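You operate a simulated robot arm through the tools that you are given. There is no shell and no other tool.

You are at the controls of a simulated robot arm. One attempt, no reset.

## Task
Rinse the washed socks in fresh water with no pod.
Fine: drain the suds, shut the drain before filling, then run one wash; leave the socks in the tub and end with fill and dial off.

It is judged by the outcome, as a careful person would: the job done as asked, and still so three seconds after it is handed in. It fails if anything else is knocked over, pushed out of place, dropped, spilled or broken.

## Robot
A 6-joint arm with a two-finger parallel gripper, fixed in place. Base frame: the origin is at the foot of the arm, x ahead of it, y to its left, z up; the work surface is at about z = 0.9. Lengths are in m, angles in degrees, forces in N, time in s.
With the tool pointing down near the work surface it reaches from about 0.24 to 0.64 m from the base axis. Its first joint turns from -66.0 to 66.0 degrees. Payload 2.7 kg.
The TCP is the grasp point between the finger pads, 0.023 m short of the fingertips. In the tool frame z runs along the fingers and y along their closing line. The gripper opens to 0.094 m. The fingers are 0.038 m wide and 0.01 m thick; the gripper's body (0.054 by 0.096 m) begins 0.039 m behind the TCP.
Orientation is told as [roll, pitch, yaw] about the base's x, y, z axes, in that order, counted from this pose: with the fingers straight down and closing along the base's y, the tool's x points along the base's -x, its y along +y and its z along -z.

## Interface
- The arm moves only by the tool arm_command. Its argument "plan" is a list of rows, each a list of 3 entries, a list of its own where there are three numbers: the shift along the base's x, y, z in m, then the turn, a rotation vector about the base's x, y, z in degrees, then the gripper command, from -1 (shut) to 1 (fully open), values between in proportion. In form: [[[tx, ty, tz], [rx, ry, rz], gripper], ...]. A call has 1 to 20 rows; each row is the pose to reach, as a shift and turn from the pose commanded when the call began. Each row takes 0.2 s and may step no farther than 0.05 m and 8.6 degrees from the row before; otherwise, or with a gripper value out of range, the whole call is refused. A pose out of reach is approached as far as the arm can. The call stops where the force on the tool passes 60 N (or 10 N more than at its start, if that is more) or the arm is blocked; 0.2 s more then pass. The fingers move at their own pace (about 0.045 m/s each) and stop on an object; they squeeze with about 45 N. The grip force told is the motor's: it shows also when the fingers shut on nothing. Time passes only in rows, and 0.2 s behind the last, so rows that repeat a pose let the fingers close. The reply holds the time, the measured pose of the TCP, the force on the tool along the base axes, the opening and the grip force, in the units named above and with some noise, with the torque about the TCP (base axes, N m) and any sound that the robot's microphone picked up.
- Cameras (640 x 400 px; columns grow to the right, rows downward): "scene" is fixed at [0.0746, -0.4254, 1.4255]; the picture's right is [0.81, -0.59, 0.00], its down [-0.22, -0.30, -0.93] and it looks along [0.55, 0.75, -0.37] (base axes); focal length 286 px, centre (320, 200). "wrist" rides on the gripper at [0.086, 0.016, -0.074] in the tool frame; the picture's right is [-0.18, 0.98, 0.00], its down [-0.58, -0.11, -0.81] and it looks along [-0.79, -0.15, 0.59] (tool axes); focal length 243 px, centre (320, 200). There is no depth. A picture from a camera that has moved, and an enlarged one, comes with that camera's place and axes in the base frame and with its lens.
- get_image(camera): a new picture of that camera. It takes no simulated time.
- inspect(camera, box): a new picture of the part [left, top, right, bottom] of that camera's present view, enlarged. It takes no simulated time.
- hand_in(): hands the job in; it is judged then, once.

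Nothing tells you positions but the pictures and the camera data. Unless the task says otherwise, let go and move clear before handing in.

The tools are called after "Request:" as name(argument=value, ...) on one line, values as JSON. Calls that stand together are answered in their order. arm_command: Moves the arm, as the interface text tells. Its arguments: {"type":"object","properties":{"plan":{"type":"array","items":{"type":"array"}}},"required":["plan"]} The other tools are called the same way: get_image (camera) takes a picture; inspect (camera, box) takes an enlarged picture of a part of a camera's view; hand_in () hands the job in.

At the start:

```text
time: 0.0
ee_pos: [0.3347, -0.1301, 1.3024]
ee_rot: [0.0, 0.0, 0.0]
ft_force: [-0.6, -0.4, 0.3]
torque: [-0.02, 0.0, 0.04]
gripper_width: 0.0941
gripper_force: 0.1
```

scene: 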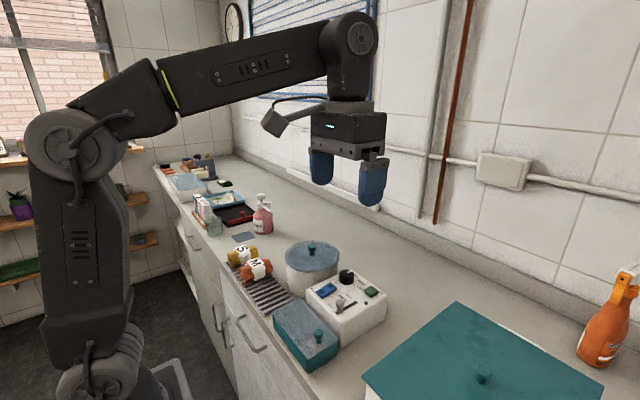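
wrist: 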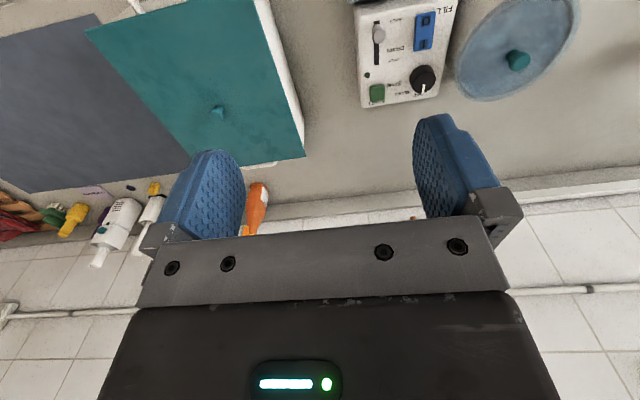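

I see a counter with a round lidded tub, a control box with a blue switch, slider lever, dark dial and green button, and other items. I'll look closer before moving.

Request:
inspect(camera="scene", box=[220, 210, 420, 380])

Request:
inspect(camera="wrist", box=[340, 0, 600, 130])

Request:
inspect(camera="scene", box=[150, 150, 290, 250])

```text
2.35 times, centred on (320, 295) of scene
camera zoom: at [0.0746, -0.4254, 1.4255], right [0.81, -0.59, 0.0], down [-0.22, -0.3, -0.93], along [0.55, 0.75, -0.37], focal length 674 px, centre (320, -24)
```

zoom: 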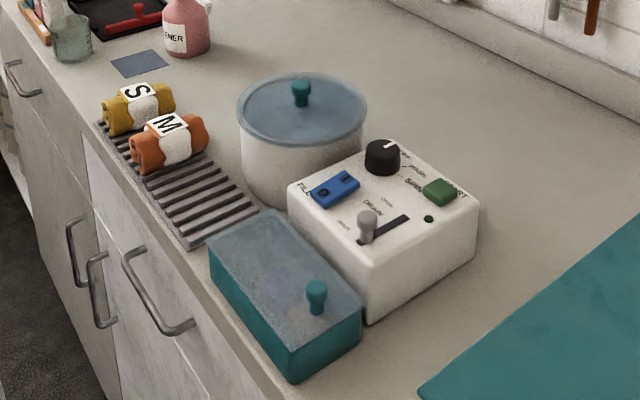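

```text
2.46 times, centred on (470, 65) of wrist
camera zoom: at [0.2482, -0.1151, 1.3755], right [0.18, 0.98, 0.0], down [0.58, -0.11, 0.81], along [0.79, -0.15, -0.59], focal length 597 px, centre (-49, 532)
```

zoom: 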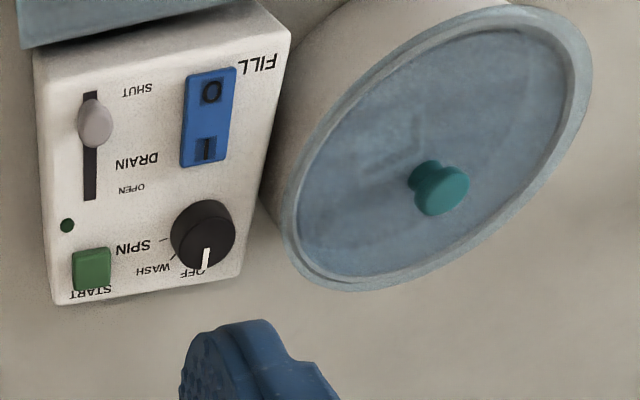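

```text
4.00 times, centred on (220, 200) of scene
camera zoom: at [0.0746, -0.4254, 1.4255], right [0.81, -0.59, 0.0], down [-0.22, -0.3, -0.93], along [0.55, 0.75, -0.37], focal length 1146 px, centre (720, 200)
```

zoom: 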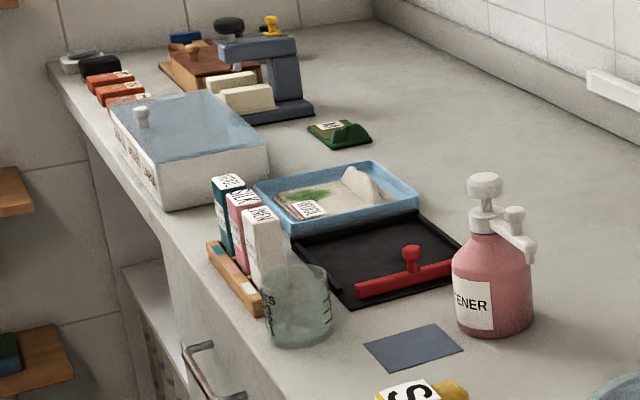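

The control box appears around x 0.38–0.5, y −0.09–0.05, with the tub to its left. I'll zoom in more to fix the features before moving.

Request:
inspect(camera="wrist", box=[345, 0, 475, 115])

Request:
inspect(camera="scene", box=[300, 260, 395, 350])

Request:
inspect(camera="scene", box=[220, 225, 350, 325])

```text
3.48 times, centred on (410, 58) of wrist
camera zoom: at [0.2482, -0.1151, 1.3755], right [0.18, 0.98, 0.0], down [0.58, -0.11, 0.81], along [0.79, -0.15, -0.59], focal length 844 px, centre (7, 696)
```

zoom: 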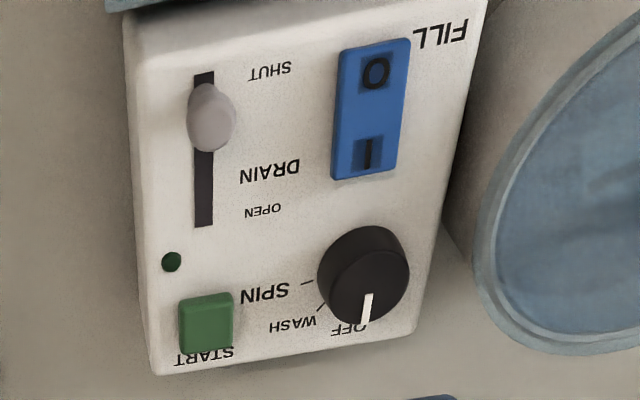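

```text
4.44 times, centred on (348, 305) of scene
camera zoom: at [0.0746, -0.4254, 1.4255], right [0.81, -0.59, 0.0], down [-0.22, -0.3, -0.93], along [0.55, 0.75, -0.37], focal length 1273 px, centre (198, -267)
```

zoom: 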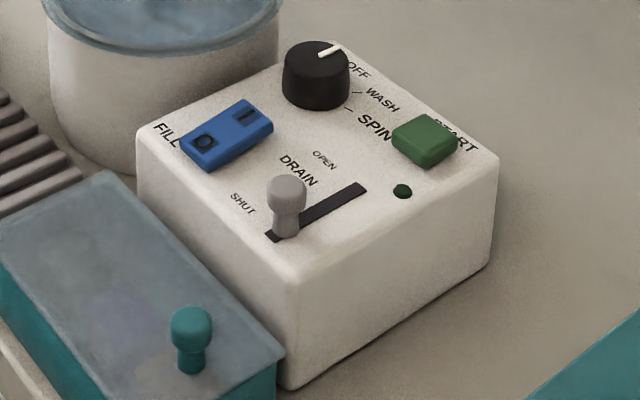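

```text
4.00 times, centred on (285, 275) of scene
camera zoom: at [0.0746, -0.4254, 1.4255], right [0.81, -0.59, 0.0], down [-0.22, -0.3, -0.93], along [0.55, 0.75, -0.37], focal length 1146 px, centre (460, -100)
```

zoom: 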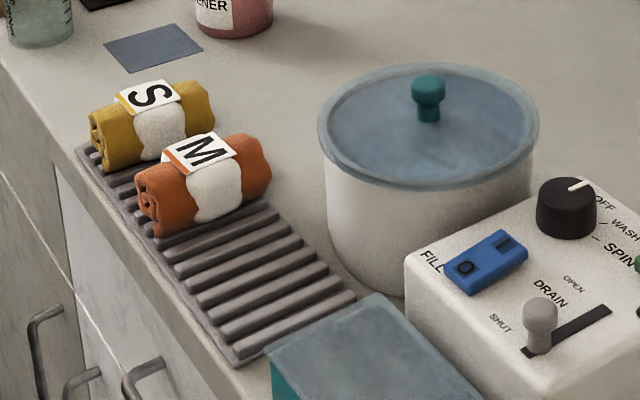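

The control box is axis-aligned at about x 0.38–0.52, y −0.086–0.047, top z≈0.97. The drain slider is at SHUT (near end), the dial at OFF, and the tub centre is near (0.45, 0.13). I'll move above the box for a closer look.

Request:
arm_command(plan=[[[0.005, 0.03, -0.035], [0, 0, 0], 1], [[0.01, 0.05, -0.075], [0, 0, 0], 1], [[0.013, 0.07, -0.115], [0, 0, 0], 0.5], [[0.015, 0.09, -0.152], [0, 0, 0], 0], [[0.015, 0.09, -0.152], [0, 0, 0], 0]])

Request:
get_image(camera="wrist")

Request:
get_image(camera="scene")

```text
time: 1.2
ee_pos: [0.3505, -0.0411, 1.149]
ee_rot: [-0.1, 0.0, -0.1]
ft_force: [-0.5, -1.2, -1.1]
torque: [-0.03, 0.01, -0.03]
gripper_width: 0.0471
gripper_force: 0.0
```

```text
taken
camera wrist: at [0.2657, -0.0254, 1.2222], right [0.18, 0.98, 0.0], down [0.58, -0.11, 0.81], along [0.79, -0.15, -0.59], focal length 243 px, centre (320, 200)
```

wrist: 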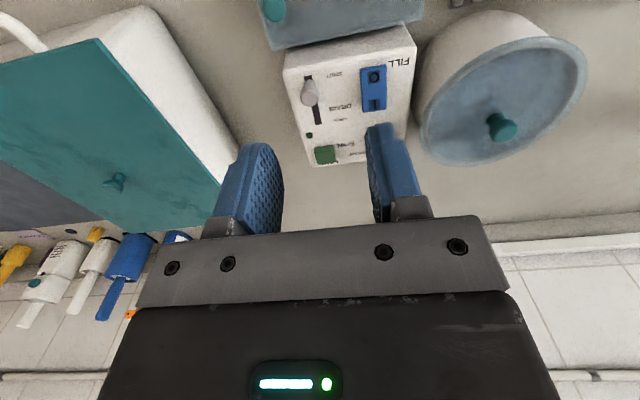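

```text
taken
```

scene: 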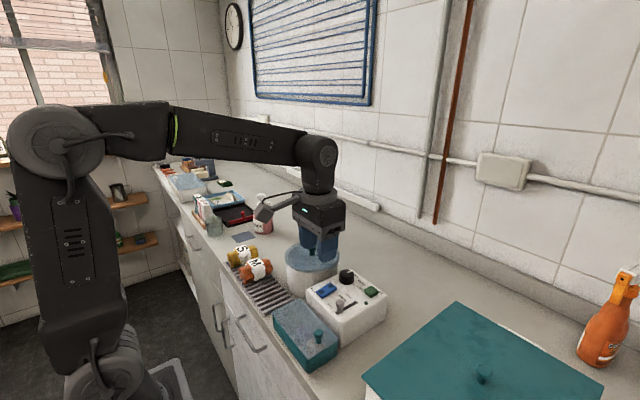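

Request:
inspect(camera="wrist", box=[270, 10, 430, 170])

Request:
inspect(camera="wrist", box=[410, 0, 600, 170])

```text
2.50 times, centred on (350, 90) of wrist
camera zoom: at [0.2657, -0.0254, 1.2222], right [0.18, 0.98, 0.0], down [0.58, -0.11, 0.81], along [0.79, -0.15, -0.59], focal length 606 px, centre (245, 475)
```

zoom: 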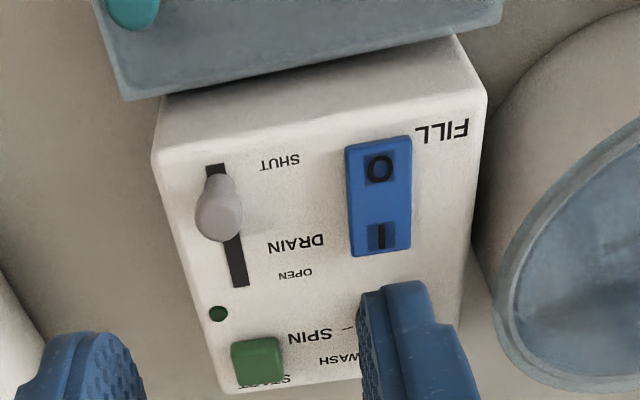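

```text
2.35 times, centred on (505, 85) of wrist
camera zoom: at [0.2657, -0.0254, 1.2222], right [0.18, 0.98, 0.0], down [0.58, -0.11, 0.81], along [0.79, -0.15, -0.59], focal length 571 px, centre (-115, 471)
```

zoom: 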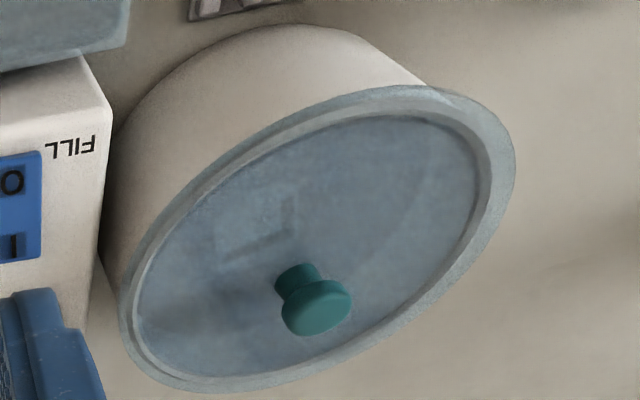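

The slider knob is near (0.398, −0.061) with its top about z 0.995. I'll go above it with a half-open gripper and check the alignment.

Request:
arm_command(plan=[[[0.016, -0.007, -0.035], [0, 0, 0], 0], [[0.032, -0.014, -0.07], [0, 0, 0], 0], [[0.048, -0.021, -0.1], [0, 0, 0], 0], [[0.048, -0.021, -0.11], [0, 0, 0], 0]])

Request:
get_image(camera="wrist")

Request:
inspect(camera="scene", box=[260, 220, 420, 350])

```text
time: 2.2
ee_pos: [0.3975, -0.0626, 1.0391]
ee_rot: [0.1, 0.0, 0.0]
ft_force: [-0.3, -0.6, -0.2]
torque: [-0.01, 0.0, 0.04]
gripper_width: 0.047
gripper_force: 0.1
```

```text
taken
camera wrist: at [0.3124, -0.047, 1.1121], right [0.18, 0.98, 0.0], down [0.58, -0.11, 0.81], along [0.79, -0.15, -0.59], focal length 243 px, centre (320, 200)
```

wrist: 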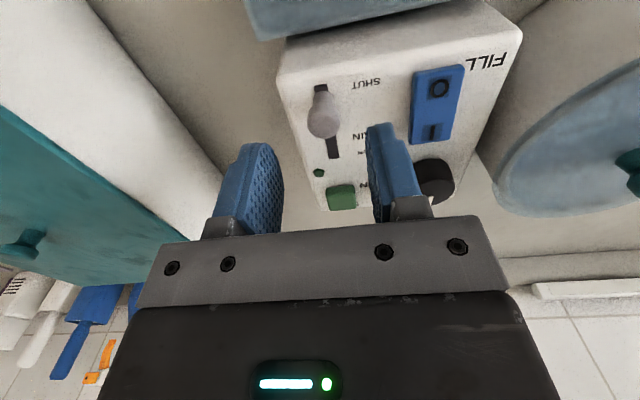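

```text
3.08 times, centred on (340, 285) of scene
camera zoom: at [0.0746, -0.4254, 1.4255], right [0.81, -0.59, 0.0], down [-0.22, -0.3, -0.93], along [0.55, 0.75, -0.37], focal length 881 px, centre (258, -62)
```

zoom: 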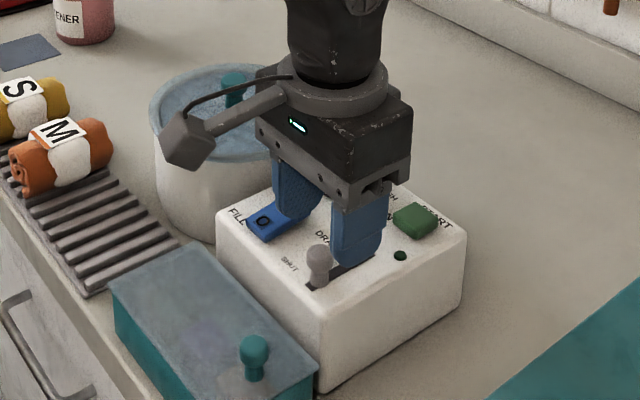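

The knob is centred between the fingers. I'll lower onto it and close.

Request:
arm_command(plan=[[[0.002, 0, -0.02], [0, 0, 0], 0], [[0.002, 0, -0.037], [0, 0, 0], 0], [[0.002, 0, -0.037], [0, 0, 0], -1], [[0.002, 0, -0.037], [0, 0, 0], -1], [[0.002, 0, -0.037], [0, 0, 0], -1]])

Request:
inspect(camera="scene", box=[260, 220, 420, 350])

Request:
get_image(camera="wrist")

```text
time: 3.4
ee_pos: [0.4001, -0.0605, 1.0019]
ee_rot: [0.1, 0.0, -0.1]
ft_force: [-0.5, 20.6, -0.3]
torque: [0.04, -0.23, -0.08]
gripper_width: 0.0187
gripper_force: 44.9
```

```text
3.08 times, centred on (340, 285) of scene
camera zoom: at [0.0746, -0.4248, 1.4256], right [0.81, -0.59, 0.0], down [-0.22, -0.3, -0.93], along [0.55, 0.75, -0.37], focal length 881 px, centre (258, -62)
```

zoom: 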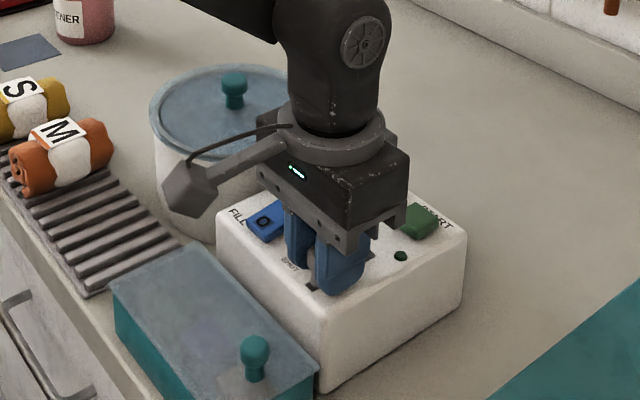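

```text
taken
camera wrist: at [0.3144, -0.0446, 1.0756], right [0.18, 0.98, 0.0], down [0.58, -0.11, 0.81], along [0.79, -0.15, -0.59], focal length 243 px, centre (320, 200)
```

wrist: 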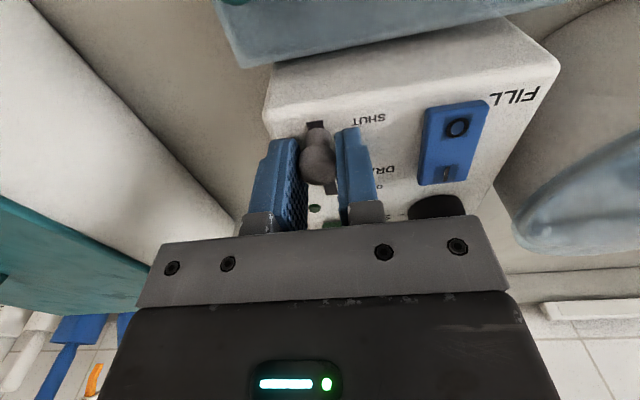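

The knob is gripped (18.7 mm) with a slight sideways load. I'll relieve it and draw the slider to OPEN (+x).

Request:
arm_command(plan=[[[0.0, 0.002, 0], [0, 0, 0], -1], [[0.01, 0.002, 0], [0, 0, 0], -1], [[0.02, 0.002, 0], [0, 0, 0], -1], [[0.03, 0.002, 0], [0, 0, 0], -1], [[0.037, 0.002, 0], [0, 0, 0], -1], [[0.037, 0.002, 0], [0, 0, 0], -1]])

Request:
get_image(camera="wrist")

```text
time: 4.8
ee_pos: [0.4339, -0.0607, 1.0036]
ee_rot: [0.0, 0.1, 0.0]
ft_force: [0.7, 8.2, -12.4]
torque: [0.17, -1.32, -0.05]
gripper_width: 0.0187
gripper_force: 45.1
```

```text
taken
camera wrist: at [0.3494, -0.0444, 1.0757], right [0.18, 0.98, 0.0], down [0.58, -0.11, 0.81], along [0.79, -0.15, -0.59], focal length 243 px, centre (320, 200)
```

wrist: 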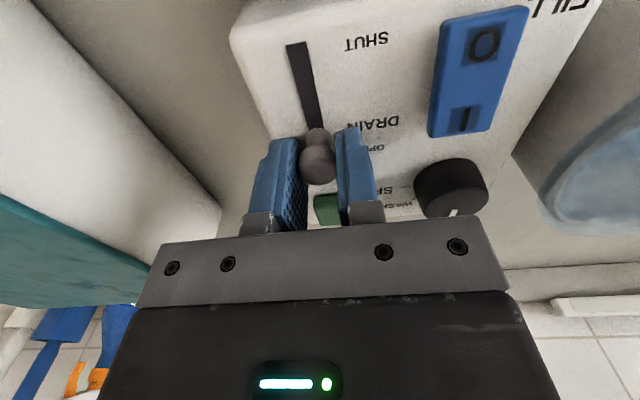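

The slider has moved about 34 mm. I'll press a few more millimetres to be sure it's fully at OPEN.

Request:
arm_command(plan=[[[0.003, 0, 0.0], [0, 0, 0], -1], [[0.006, 0, 0.0], [0, 0, 0], -1], [[0.006, 0, 0.0], [0, 0, 0], -1]])

Request:
get_image(camera="wrist")

```text
time: 5.6
ee_pos: [0.4404, -0.059, 1.0021]
ee_rot: [-0.2, 0.2, 0.0]
ft_force: [-2.6, -4.2, -13.5]
torque: [0.11, -0.31, -0.02]
gripper_width: 0.0187
gripper_force: 45.5
```

```text
taken
camera wrist: at [0.3547, -0.0442, 1.0759], right [0.18, 0.98, 0.0], down [0.58, -0.11, 0.8], along [0.79, -0.15, -0.59], focal length 243 px, centre (320, 200)
```

wrist: 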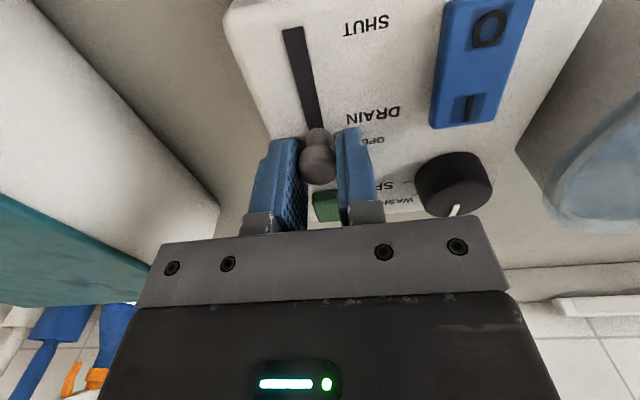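

Request:
arm_command(plan=[[[0.003, 0, 0.0], [0, 0, 0], -1], [[0.006, 0, 0.0], [0, 0, 0], -1], [[0.006, 0, 0.0], [0, 0, 0], -1], [[0.006, 0, 0.0], [0, 0, 0], -1]])

Request:
get_image(camera="wrist")

Request:
inspect(camera="scene", box=[220, 220, 420, 350])

```text
time: 6.6
ee_pos: [0.443, -0.0602, 1.0021]
ee_rot: [0.0, 0.7, 0.0]
ft_force: [-34.4, -14.3, 3.5]
torque: [0.12, 0.23, 0.08]
gripper_width: 0.0186
gripper_force: 44.4
```

```text
taken
camera wrist: at [0.3587, -0.0443, 1.0768], right [0.18, 0.98, 0.0], down [0.59, -0.11, 0.8], along [0.78, -0.15, -0.6], focal length 243 px, centre (320, 200)
```

wrist: 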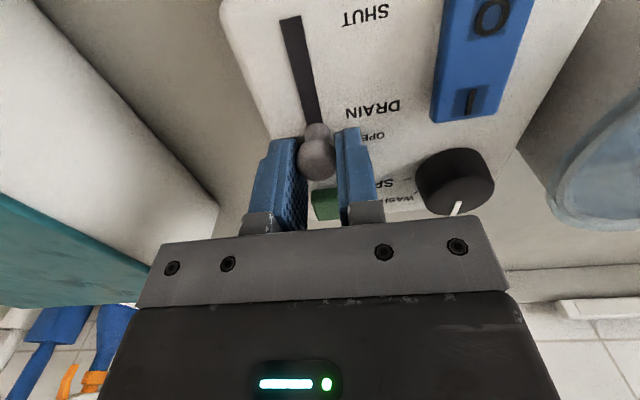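

```text
3.08 times, centred on (320, 285) of scene
camera zoom: at [0.0735, -0.4258, 1.4254], right [0.81, -0.59, 0.0], down [-0.22, -0.3, -0.93], along [0.55, 0.75, -0.37], focal length 881 px, centre (320, -62)
```

zoom: 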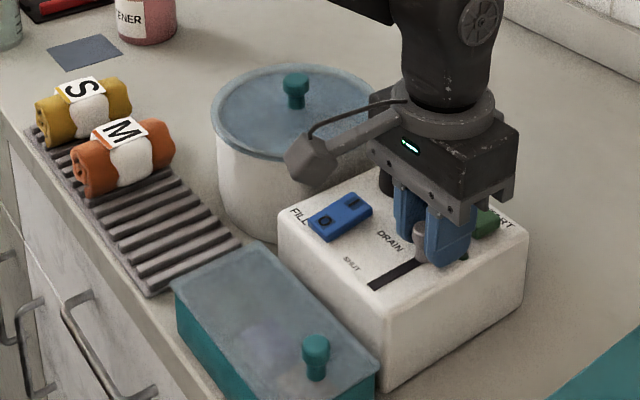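

The slider is at its far stop (OPEN). I'll relieve the force, release, lift clear and watch the tub.

Request:
arm_command(plan=[[[-0.005, 0, 0.0], [0, 0, 0], -1], [[-0.005, 0, 0.0], [0, 0, 0], 0], [[-0.005, 0, 0.0], [0, 0, 0], 0], [[-0.005, 0, 0.0], [0, 0, 0], 0], [[-0.005, 0, 0.04], [0, 0, 0], 0], [[-0.005, 0, 0.08], [0, 0, 0], 0], [[-0.025, 0.02, 0.12], [0, 0, 0], 0], [[-0.045, 0.05, 0.15], [0, 0, 0], 0], [[-0.065, 0.08, 0.18], [0, 0, 0], 0]])

Request:
get_image(camera="wrist")

Request:
inspect(camera="scene", box=[220, 220, 420, 350])

```text
time: 8.6
ee_pos: [0.3818, 0.0226, 1.1807]
ee_rot: [0.0, 0.0, 0.0]
ft_force: [-0.4, -0.1, -0.8]
torque: [0.0, -0.02, -0.03]
gripper_width: 0.0469
gripper_force: 0.0
```

```text
taken
camera wrist: at [0.296, 0.0387, 1.2548], right [0.18, 0.98, 0.0], down [0.58, -0.11, 0.81], along [0.79, -0.15, -0.59], focal length 243 px, centre (320, 200)
```

wrist: 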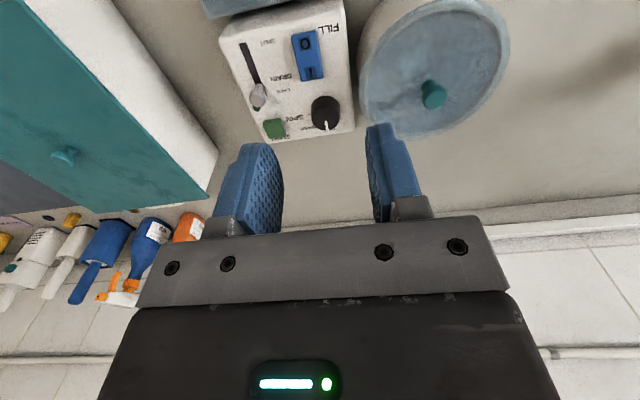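

```text
3.08 times, centred on (320, 285) of scene
camera zoom: at [0.0746, -0.4254, 1.4255], right [0.81, -0.59, 0.0], down [-0.22, -0.3, -0.93], along [0.55, 0.75, -0.37], focal length 881 px, centre (320, -62)
```

zoom: 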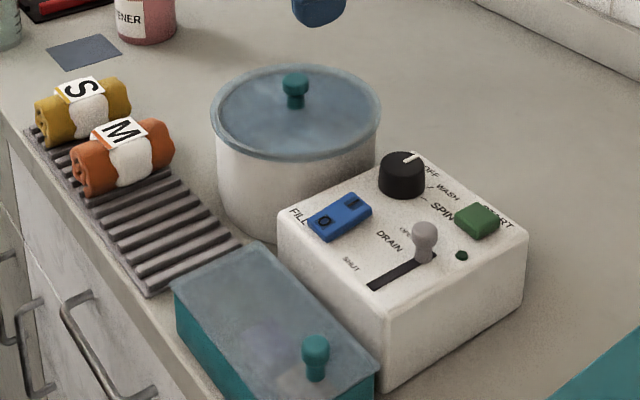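

Request:
inspect(camera="wrist", box=[350, 0, 520, 140])

Request:
inspect(camera="wrist", box=[210, 0, 360, 145])

Request:
inspect(camera="scene", box=[280, 235, 350, 300])

```text
2.86 times, centred on (435, 70) of wrist
camera zoom: at [0.296, 0.0387, 1.2548], right [0.18, 0.98, 0.0], down [0.58, -0.11, 0.81], along [0.79, -0.15, -0.59], focal length 693 px, centre (-9, 571)
```

zoom: 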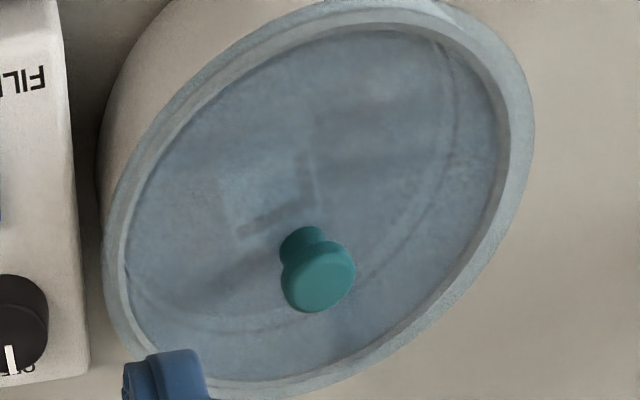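

```text
2.76 times, centred on (285, 72) of wrist
camera zoom: at [0.296, 0.0387, 1.2548], right [0.18, 0.98, 0.0], down [0.58, -0.11, 0.81], along [0.79, -0.15, -0.59], focal length 669 px, centre (417, 552)
```

zoom: 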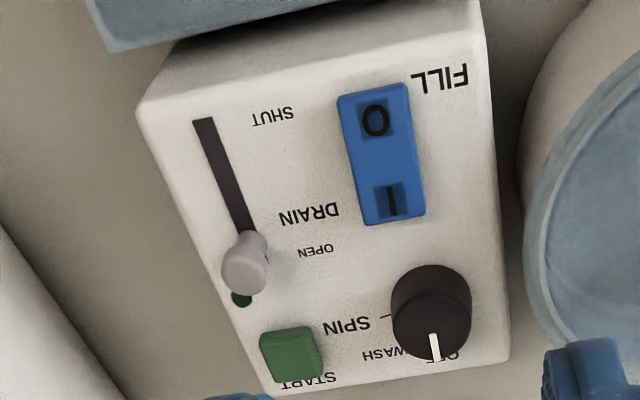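

```text
6.15 times, centred on (315, 268) of scene
camera zoom: at [0.0746, -0.4254, 1.4255], right [0.81, -0.59, 0.0], down [-0.22, -0.3, -0.93], along [0.55, 0.75, -0.37], focal length 1763 px, centre (351, -215)
```

zoom: 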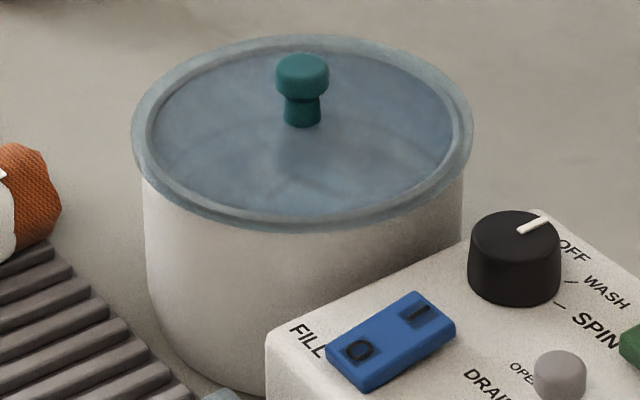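

The drain is open and the lid is translucent. I'll wait in place and watch the contents for draining.

Request:
arm_command(plan=[[[0, 0.005, 0], [0, 0, 0], 0], [[0, 0.01, 0], [0, 0, 0], 0], [[0, 0.015, 0], [0, 0, 0], 0], [[0, 0.02, 0], [0, 0, 0], 0], [[0, 0.02, 0], [0, 0, 0], 0], [[0, 0.02, 0], [0, 0, 0], 0], [[0, 0.02, 0], [0, 0, 0], 0], [[0, 0.02, 0], [0, 0, 0], 0], [[0, 0.02, 0], [0, 0, 0], 0], [[0, 0.02, 0], [0, 0, 0], 0]])

Request:
inspect(camera="wrist", box=[320, 0, 490, 140])

Request:
inspect(camera="scene", box=[280, 235, 350, 300])

```text
time: 10.8
ee_pos: [0.3807, 0.0415, 1.1836]
ee_rot: [0.0, 0.0, 0.0]
ft_force: [-0.4, 0.3, -0.6]
torque: [0.03, 0.02, -0.01]
gripper_width: 0.0469
gripper_force: 0.0
```

```text
2.86 times, centred on (405, 70) of wrist
camera zoom: at [0.2961, 0.0575, 1.2563], right [0.18, 0.98, 0.0], down [0.58, -0.11, 0.81], along [0.79, -0.15, -0.59], focal length 693 px, centre (77, 571)
```

zoom: 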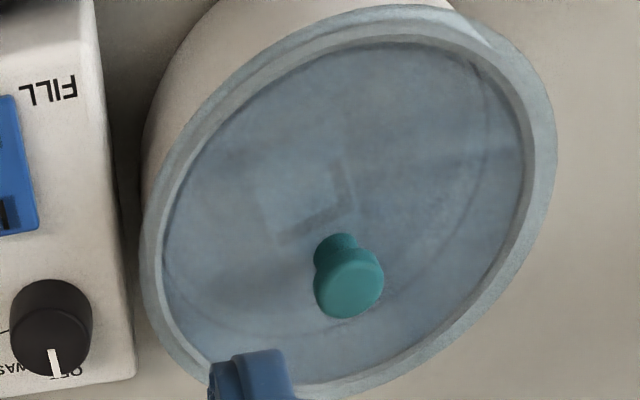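

```text
6.15 times, centred on (315, 268) of scene
camera zoom: at [0.0746, -0.4254, 1.4255], right [0.81, -0.59, 0.0], down [-0.22, -0.3, -0.93], along [0.55, 0.75, -0.37], focal length 1763 px, centre (351, -215)
```

zoom: 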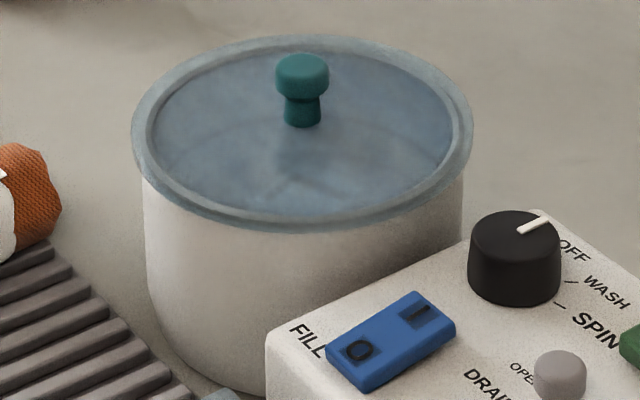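

Request:
arm_command(plan=[[[0, 0, 0], [0, 0, 0], 0], [[0, 0, 0], [0, 0, 0], 0], [[0, 0, 0], [0, 0, 0], 0], [[0, 0, 0], [0, 0, 0], 0], [[0, 0, 0], [0, 0, 0], 0], [[0, 0, 0], [0, 0, 0], 0], [[0, 0, 0], [0, 0, 0], 0], [[0, 0, 0], [0, 0, 0], 0], [[0, 0, 0], [0, 0, 0], 0], [[0, 0, 0], [0, 0, 0], 0], [[0, 0, 0], [0, 0, 0], 0], [[0, 0, 0], [0, 0, 0], 0], [[0, 0, 0], [0, 0, 0], 0], [[0, 0, 0], [0, 0, 0], 0], [[0, 0, 0], [0, 0, 0], 0], [[0, 0, 0], [0, 0, 0], 0], [[0, 0, 0], [0, 0, 0], 0], [[0, 0, 0], [0, 0, 0], 0], [[0, 0, 0], [0, 0, 0], 0], [[0, 0, 0], [0, 0, 0], 0]])

Request:
inspect(camera="wrist", box=[320, 0, 490, 140])

Request:
inspect(camera="scene", box=[280, 235, 350, 300])

```text
time: 15.0
ee_pos: [0.3814, 0.0413, 1.1822]
ee_rot: [0.0, 0.0, 0.0]
ft_force: [-0.1, 0.2, -0.6]
torque: [-0.02, -0.02, 0.02]
gripper_width: 0.047
gripper_force: 0.0
```

```text
2.86 times, centred on (405, 70) of wrist
camera zoom: at [0.2961, 0.0575, 1.2563], right [0.18, 0.98, 0.0], down [0.58, -0.11, 0.81], along [0.79, -0.15, -0.59], focal length 693 px, centre (77, 571)
```

zoom: 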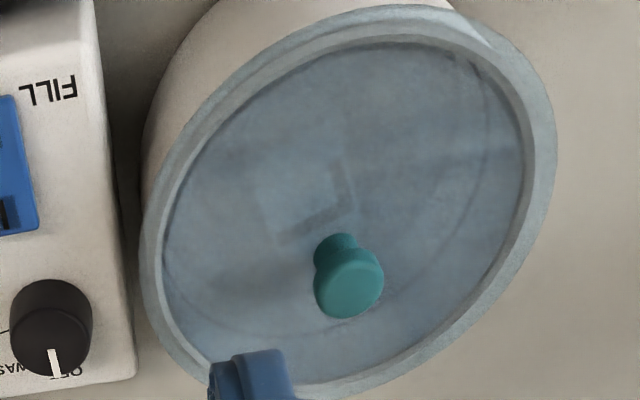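

```text
6.15 times, centred on (315, 268) of scene
camera zoom: at [0.0746, -0.4254, 1.4255], right [0.81, -0.59, 0.0], down [-0.22, -0.3, -0.93], along [0.55, 0.75, -0.37], focal length 1763 px, centre (351, -215)
```

zoom: 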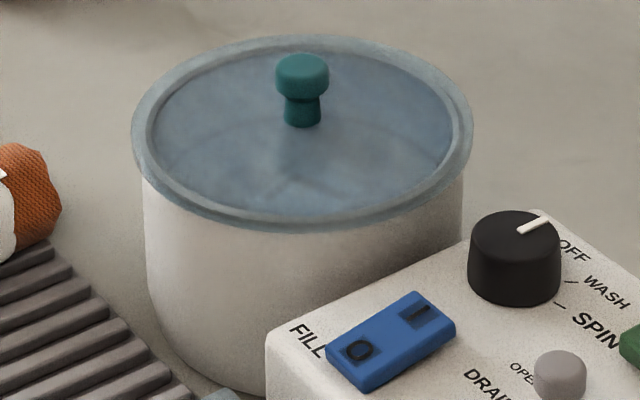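

Little visible change through the cloudy lid. I'll move to a steeper view over the tub and keep watching.

Request:
arm_command(plan=[[[0.02, 0.03, 0.02], [0, 0, 0], 0], [[0.03, 0.06, 0.05], [0, 0, 0], 0], [[0.04, 0.08, 0.08], [0, 0, 0], 0], [[0.04, 0.08, 0.08], [0, 0, 0], 0]])

Request:
get_image(camera="wrist")

Request:
inspect(camera="wrist", box=[250, 0, 410, 130])

```text
time: 16.0
ee_pos: [0.4206, 0.1193, 1.2632]
ee_rot: [-0.1, 0.0, 0.0]
ft_force: [0.0, -0.6, -0.2]
torque: [0.0, 0.01, 0.01]
gripper_width: 0.0467
gripper_force: 0.0
```

```text
taken
camera wrist: at [0.3344, 0.1356, 1.3365], right [0.18, 0.98, 0.0], down [0.58, -0.11, 0.81], along [0.79, -0.15, -0.59], focal length 243 px, centre (320, 200)
```

wrist: 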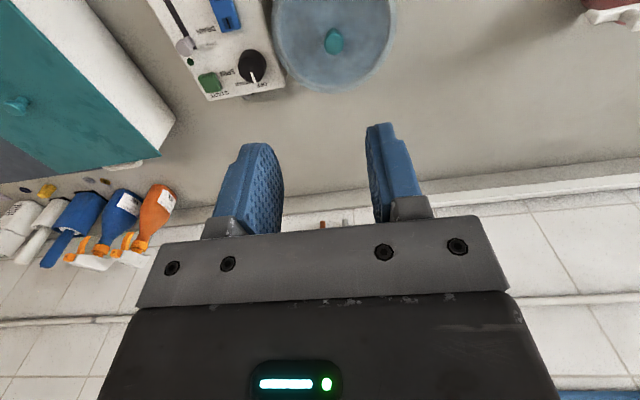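

```text
3.08 times, centred on (330, 65) of wrist
camera zoom: at [0.3344, 0.1356, 1.3365], right [0.18, 0.98, 0.0], down [0.58, -0.11, 0.81], along [0.79, -0.15, -0.59], focal length 746 px, centre (289, 615)
```

zoom: 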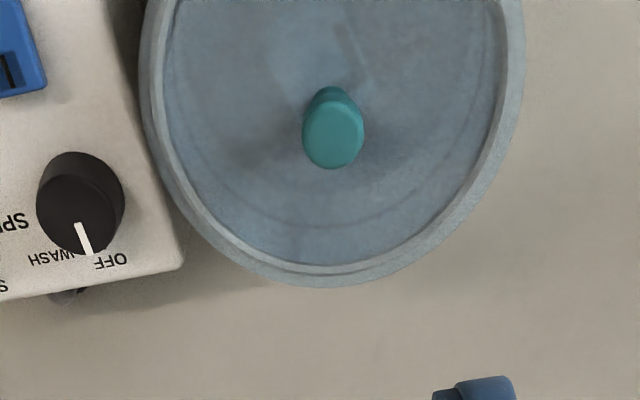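

Request:
arm_command(plan=[[[-0.03, 0, 0], [0, 0, 0], 0], [[-0.06, 0, 0], [0, 0, 0], 0], [[-0.06, 0, 0], [0, 0, 0], 0]])

Request:
inspect(camera="wrist", box=[250, 0, 410, 130])

```text
time: 16.8
ee_pos: [0.3639, 0.1195, 1.2622]
ee_rot: [0.0, 0.0, 0.0]
ft_force: [-0.1, -0.6, 0.2]
torque: [-0.02, -0.01, 0.02]
gripper_width: 0.0471
gripper_force: 0.0
```

```text
3.08 times, centred on (330, 65) of wrist
camera zoom: at [0.2776, 0.1361, 1.335], right [0.18, 0.98, 0.0], down [0.58, -0.11, 0.81], along [0.79, -0.15, -0.59], focal length 746 px, centre (289, 615)
```

zoom: 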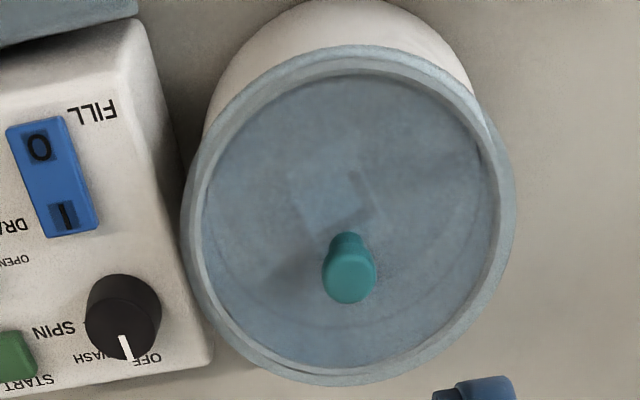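

Request:
arm_command(plan=[[[0, 0, 0], [0, 0, 0], 0], [[0, 0, 0], [0, 0, 0], 0], [[0, 0, 0], [0, 0, 0], 0], [[0, 0, 0], [0, 0, 0], 0], [[0, 0, 0], [0, 0, 0], 0], [[0, 0, 0], [0, 0, 0], 0], [[0, 0, 0], [0, 0, 0], 0], [[0, 0, 0], [0, 0, 0], 0], [[0, 0, 0], [0, 0, 0], 0], [[0, 0, 0], [0, 0, 0], 0], [[0, 0, 0], [0, 0, 0], 0], [[0, 0, 0], [0, 0, 0], 0], [[0, 0, 0], [0, 0, 0], 0], [[0, 0, 0], [0, 0, 0], 0], [[0, 0, 0], [0, 0, 0], 0], [[0, 0, 0], [0, 0, 0], 0], [[0, 0, 0], [0, 0, 0], 0], [[0, 0, 0], [0, 0, 0], 0], [[0, 0, 0], [0, 0, 0], 0], [[0, 0, 0], [0, 0, 0], 0]])

Request:
inspect(camera="wrist", box=[250, 0, 410, 130])

Request:
inspect(camera="scene", box=[280, 235, 350, 300])

```text
time: 21.0
ee_pos: [0.3632, 0.1199, 1.2616]
ee_rot: [0.0, 0.0, 0.0]
ft_force: [-0.2, -0.4, 0.1]
torque: [0.01, 0.0, 0.01]
gripper_width: 0.0472
gripper_force: 0.0
```

```text
3.08 times, centred on (330, 65) of wrist
camera zoom: at [0.2779, 0.136, 1.335], right [0.18, 0.98, 0.0], down [0.58, -0.11, 0.81], along [0.79, -0.15, -0.59], focal length 746 px, centre (289, 615)
```

zoom: 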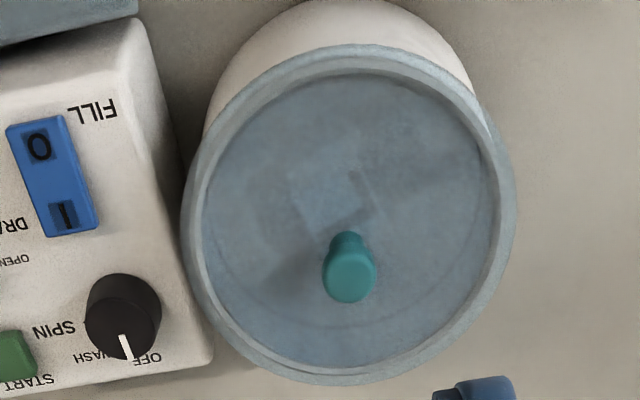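

```text
6.15 times, centred on (315, 268) of scene
camera zoom: at [0.0746, -0.4254, 1.4255], right [0.81, -0.59, 0.0], down [-0.22, -0.3, -0.93], along [0.55, 0.75, -0.37], focal length 1763 px, centre (351, -215)
```

zoom: 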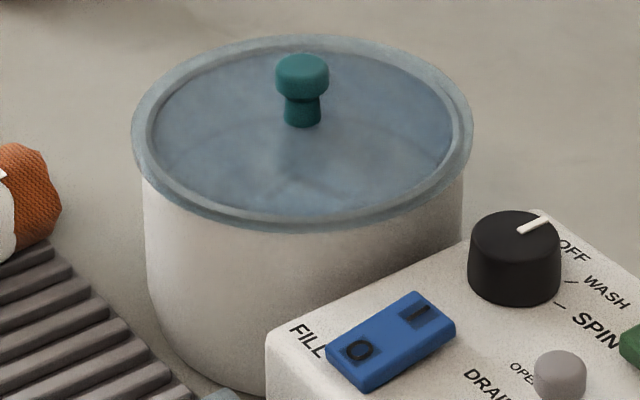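

The view hasn't visibly changed; I'll zoom closely to measure the ring inside the tub, then compare after another wait.

Request:
inspect(camera="wrist", box=[295, 15, 380, 128])

Request:
inspect(camera="scene", box=[290, 238, 340, 275])

```text
3.54 times, centred on (338, 72) of wrist
camera zoom: at [0.2779, 0.136, 1.335], right [0.18, 0.98, 0.0], down [0.58, -0.11, 0.81], along [0.79, -0.15, -0.59], focal length 859 px, centre (258, 655)
```

zoom: 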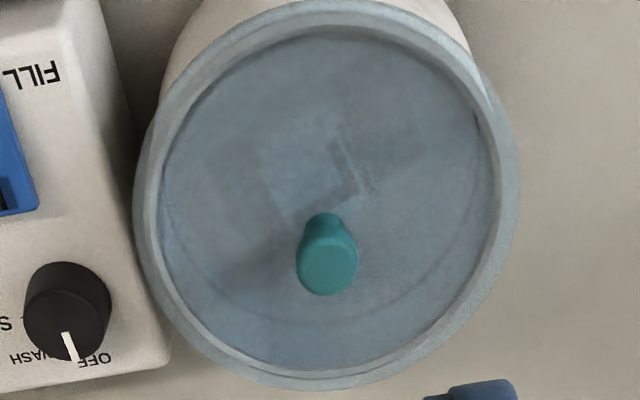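

```text
10.81 times, centred on (315, 256) of scene
camera zoom: at [0.0746, -0.4254, 1.4255], right [0.81, -0.59, 0.0], down [-0.22, -0.3, -0.93], along [0.55, 0.75, -0.37], focal length 3097 px, centre (374, -411)
```

zoom: 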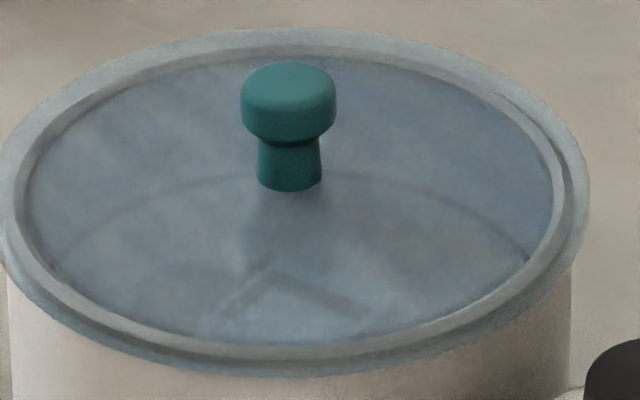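

I can see an arc inside the tub (an inner surface about z≈0.96). I'll wait longer and compare it.

Request:
arm_command(plan=[[[0, 0, 0], [0, 0, 0], 0], [[0, 0, 0], [0, 0, 0], 0], [[0, 0, 0], [0, 0, 0], 0], [[0, 0, 0], [0, 0, 0], 0], [[0, 0, 0], [0, 0, 0], 0], [[0, 0, 0], [0, 0, 0], 0], [[0, 0, 0], [0, 0, 0], 0], [[0, 0, 0], [0, 0, 0], 0], [[0, 0, 0], [0, 0, 0], 0], [[0, 0, 0], [0, 0, 0], 0], [[0, 0, 0], [0, 0, 0], 0], [[0, 0, 0], [0, 0, 0], 0], [[0, 0, 0], [0, 0, 0], 0], [[0, 0, 0], [0, 0, 0], 0], [[0, 0, 0], [0, 0, 0], 0], [[0, 0, 0], [0, 0, 0], 0], [[0, 0, 0], [0, 0, 0], 0], [[0, 0, 0], [0, 0, 0], 0], [[0, 0, 0], [0, 0, 0], 0], [[0, 0, 0], [0, 0, 0], 0]])

Request:
inspect(camera="wrist", box=[295, 15, 380, 128])

Request:
inspect(camera="scene", box=[290, 238, 340, 275])

```text
time: 25.2
ee_pos: [0.3635, 0.1201, 1.2625]
ee_rot: [-0.1, 0.0, 0.1]
ft_force: [0.6, 0.1, -0.2]
torque: [0.03, 0.0, 0.0]
gripper_width: 0.047
gripper_force: 0.1
```

```text
3.54 times, centred on (338, 72) of wrist
camera zoom: at [0.2779, 0.136, 1.335], right [0.18, 0.98, 0.0], down [0.58, -0.11, 0.81], along [0.79, -0.15, -0.59], focal length 859 px, centre (258, 655)
```

zoom: 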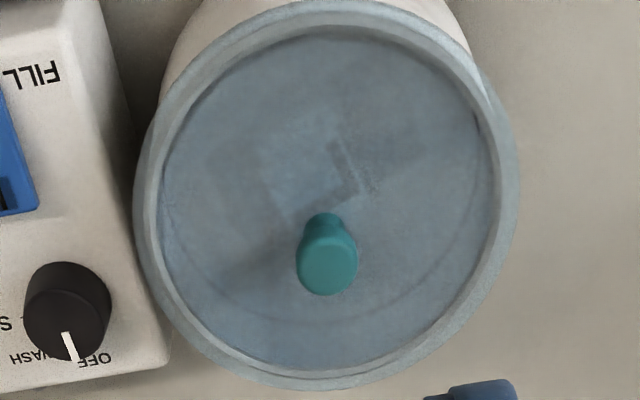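

```text
10.81 times, centred on (315, 256) of scene
camera zoom: at [0.0746, -0.4254, 1.4255], right [0.81, -0.59, 0.0], down [-0.22, -0.3, -0.93], along [0.55, 0.75, -0.37], focal length 3097 px, centre (374, -411)
```

zoom: 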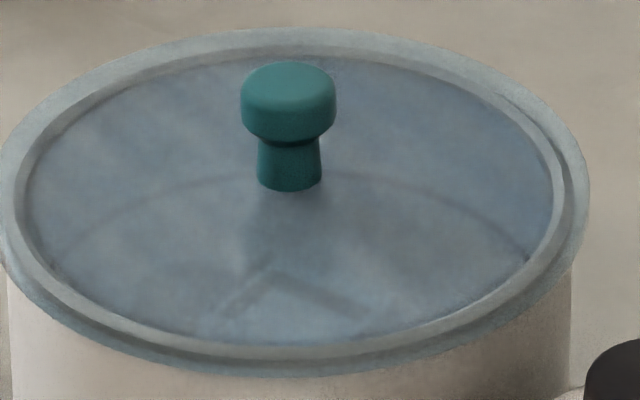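

The inside is steady and the drain has been open ~19 s, so I take the suds as drained. Next I return to the slider knob (now near x 0.443) to shut the drain.

Request:
arm_command(plan=[[[0.012, -0.03, -0.035], [0, 0, 0], 0], [[0.026, -0.06, -0.07], [0, 0, 0], 0], [[0.04, -0.09, -0.105], [0, 0, 0], 0], [[0.053, -0.12, -0.14], [0, 0, 0], 0], [[0.066, -0.15, -0.175], [0, 0, 0], 0], [[0.0793, -0.1799, -0.205], [0, 0, 0], 0], [[0.0793, -0.1799, -0.2184], [0, 0, 0], 0], [[0.0793, -0.1799, -0.2184], [0, 0, 0], 0]])

Request:
get_image(camera="wrist")

```text
time: 27.0
ee_pos: [0.442, -0.0623, 1.0462]
ee_rot: [0.0, 0.0, 0.0]
ft_force: [0.6, -0.3, 0.5]
torque: [-0.02, -0.01, 0.02]
gripper_width: 0.047
gripper_force: 0.1
```

```text
taken
camera wrist: at [0.3573, -0.0464, 1.1191], right [0.18, 0.98, 0.0], down [0.58, -0.11, 0.81], along [0.79, -0.15, -0.59], focal length 243 px, centre (320, 200)
```

wrist: 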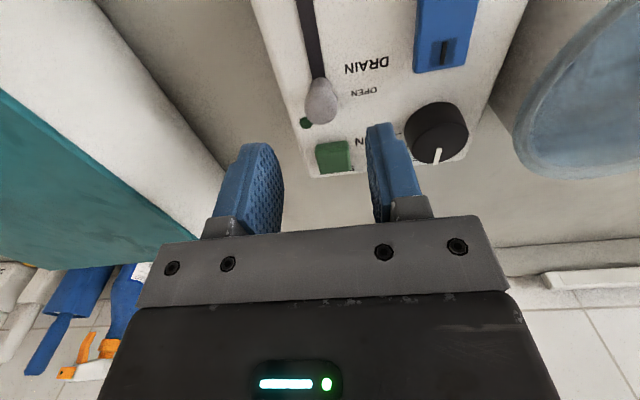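

The slider is at OPEN, just under the gripper. I'll lower, grip it and draw it back to SHUT.

Request:
arm_command(plan=[[[0.0, 0.0025, -0.02], [0, 0, 0], 0], [[0.0, 0.0025, -0.0416], [0, 0, 0], 0], [[0.0, 0.0025, -0.0416], [0, 0, 0], -1], [[0.0, 0.0025, -0.0416], [0, 0, 0], -1], [[0.0, 0.0025, -0.0416], [0, 0, 0], -1], [[-0.01, 0.0025, -0.0416], [0, 0, 0], -1], [[-0.02, 0.0025, -0.0416], [0, 0, 0], -1], [[-0.03, 0.0025, -0.0416], [0, 0, 0], -1], [[-0.04, 0.0025, -0.0416], [0, 0, 0], -1], [[-0.046, 0.0025, -0.0416], [0, 0, 0], -1], [[-0.046, 0.0025, -0.0416], [0, 0, 0], -1]])

Request:
get_image(camera="wrist")

```text
time: 29.4
ee_pos: [0.3994, -0.0597, 1.0041]
ee_rot: [-0.2, -0.5, 0.1]
ft_force: [29.4, -34.5, -19.9]
torque: [0.05, -0.14, 0.28]
gripper_width: 0.0186
gripper_force: 45.0
```

```text
taken
camera wrist: at [0.3134, -0.0441, 1.0764], right [0.18, 0.98, 0.0], down [0.57, -0.1, 0.81], along [0.8, -0.15, -0.58], focal length 243 px, centre (320, 200)
```

wrist: 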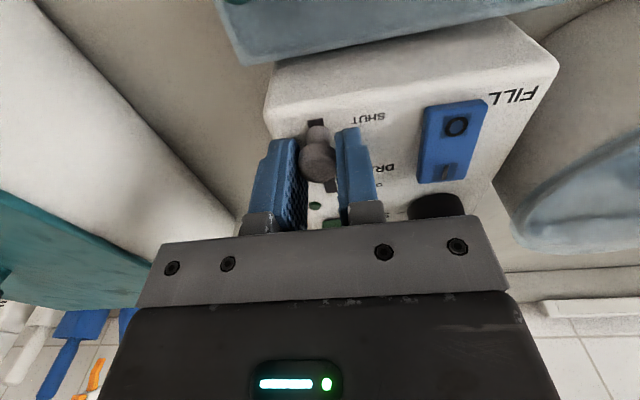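

The slider is hard against the SHUT stop. I'll relieve, release, lift, and check it, then turn the gripper a quarter turn for the narrow-tip presses.

Request:
arm_command(plan=[[[0.003, -0.003, 0.0], [0, 0, 0], -1], [[0.003, -0.003, 0.0], [0, 0, 0], 0], [[0.003, -0.003, 0.0], [0, 0, 0], 0], [[0.003, -0.003, 0.0], [0, 0, 0], 0], [[0.003, -0.003, 0.04], [0, 0, 0], 0], [[0.003, 0.0, 0.08], [0, 0, 0], 0], [[0.003, 0.0, 0.12], [0, 0, 0], 0], [[-0.02, 0.02, 0.15], [0, 0, 0], 0], [[-0.02, 0.02, 0.15], [0, 0, 0], 0]])

Request:
get_image(camera="wrist")

Request:
inspect(camera="scene", box=[270, 230, 400, 350])

```text
time: 31.4
ee_pos: [0.3756, -0.0351, 1.1517]
ee_rot: [0.0, 0.0, 0.1]
ft_force: [0.5, -0.2, -0.5]
torque: [0.01, 0.05, -0.01]
gripper_width: 0.0472
gripper_force: 0.0
```

```text
taken
camera wrist: at [0.2912, -0.0199, 1.2261], right [0.18, 0.98, 0.0], down [0.58, -0.11, 0.81], along [0.79, -0.15, -0.59], focal length 243 px, centre (320, 200)
```

wrist: 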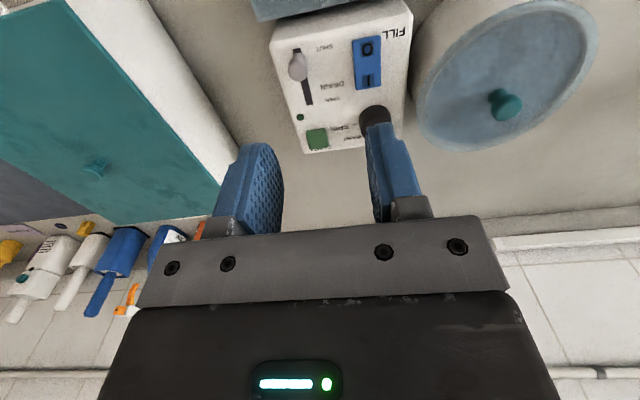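

```text
3.33 times, centred on (335, 290) of scene
camera zoom: at [0.0746, -0.4254, 1.4255], right [0.81, -0.59, 0.0], down [-0.22, -0.3, -0.93], along [0.55, 0.75, -0.37], focal length 955 px, centre (270, -100)
```

zoom: 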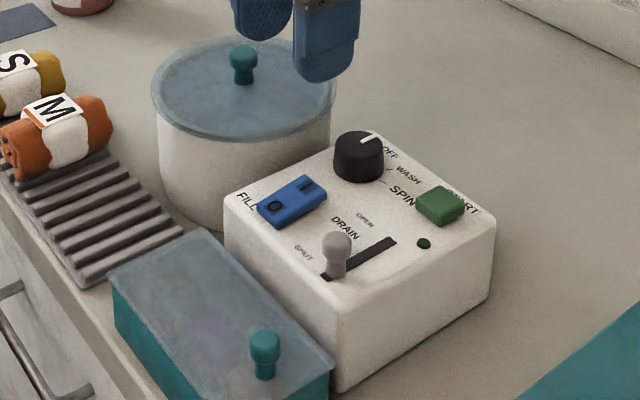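

Drain is confirmed SHUT and nothing else has moved. Now I'll rotate the closed gripper +90° above the fill switch.

Request:
arm_command(plan=[[[0.005, 0.004, 0.0], [0, 0, 8.2], -0.5], [[0.01, 0.008, 0.0], [0, 0, 16.4], -1], [[0.015, 0.012, 0.0], [0, 0, 24.6], -1], [[0.02, 0.016, 0.0], [0, 0, 32.8], -1], [[0.025, 0.02, 0.0], [0, 0, 41], -1], [[0.03, 0.025, 0.0], [0, 0, 49.2], -1], [[0.035, 0.03, 0.0], [0, 0, 57.4], -1], [[0.04, 0.035, 0.0], [0, 0, 65.6], -1], [[0.045, 0.04, -0.01], [0, 0, 73.8], -1], [[0.05, 0.045, -0.02], [0, 0, 82], -1], [[0.051, 0.0455, -0.03], [0, 0, 90], -1], [[0.051, 0.0455, -0.03], [0, 0, 90], -1]])

Request:
get_image(camera="wrist")

Request:
inspect(camera="scene", box=[270, 200, 430, 350])

```text
time: 34.0
ee_pos: [0.4289, 0.0078, 1.1229]
ee_rot: [0.1, 0.1, 90.2]
ft_force: [0.7, 0.9, 0.9]
torque: [0.0, 0.02, 0.0]
gripper_width: 0.0
gripper_force: 42.4
```

```text
taken
camera wrist: at [0.4127, -0.0795, 1.1958], right [-0.98, 0.18, 0.0], down [0.11, 0.58, 0.81], along [0.15, 0.79, -0.59], focal length 243 px, centre (320, 200)
```

wrist: 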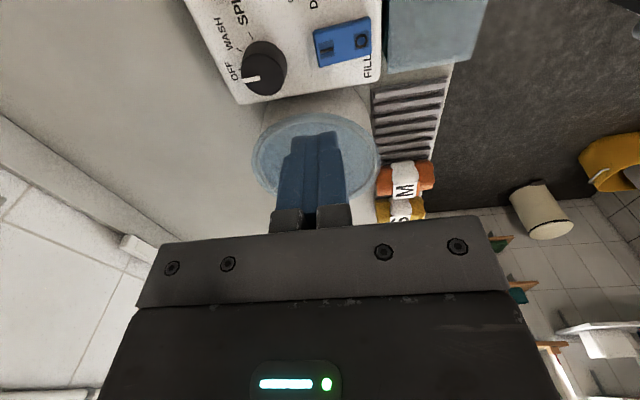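

```text
2.67 times, centred on (350, 275) of scene
camera zoom: at [0.0746, -0.4254, 1.4255], right [0.81, -0.59, 0.0], down [-0.22, -0.3, -0.93], along [0.55, 0.75, -0.37], focal length 764 px, centre (240, 0)
```

zoom: 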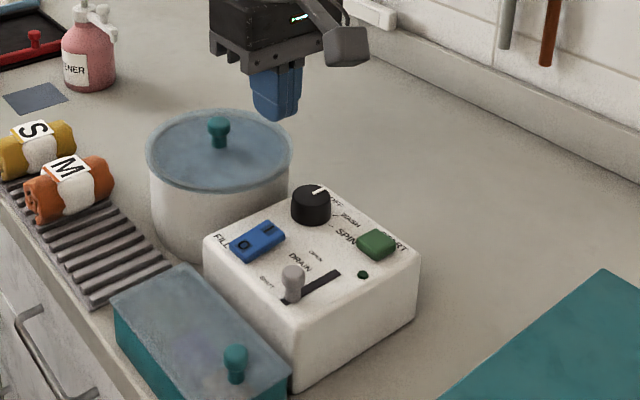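

Request:
inspect(camera="wrist", box=[210, 0, 400, 110])

```text
3.37 times, centred on (305, 55) of wrist
camera zoom: at [0.4127, -0.0795, 1.1958], right [-0.98, 0.18, 0.0], down [0.11, 0.58, 0.81], along [0.15, 0.79, -0.59], focal length 817 px, centre (370, 688)
```

zoom: 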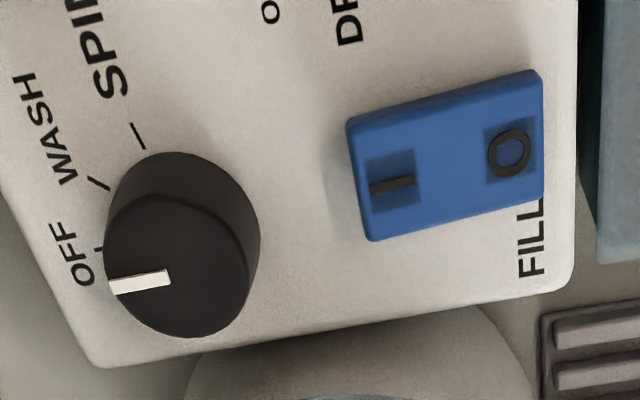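

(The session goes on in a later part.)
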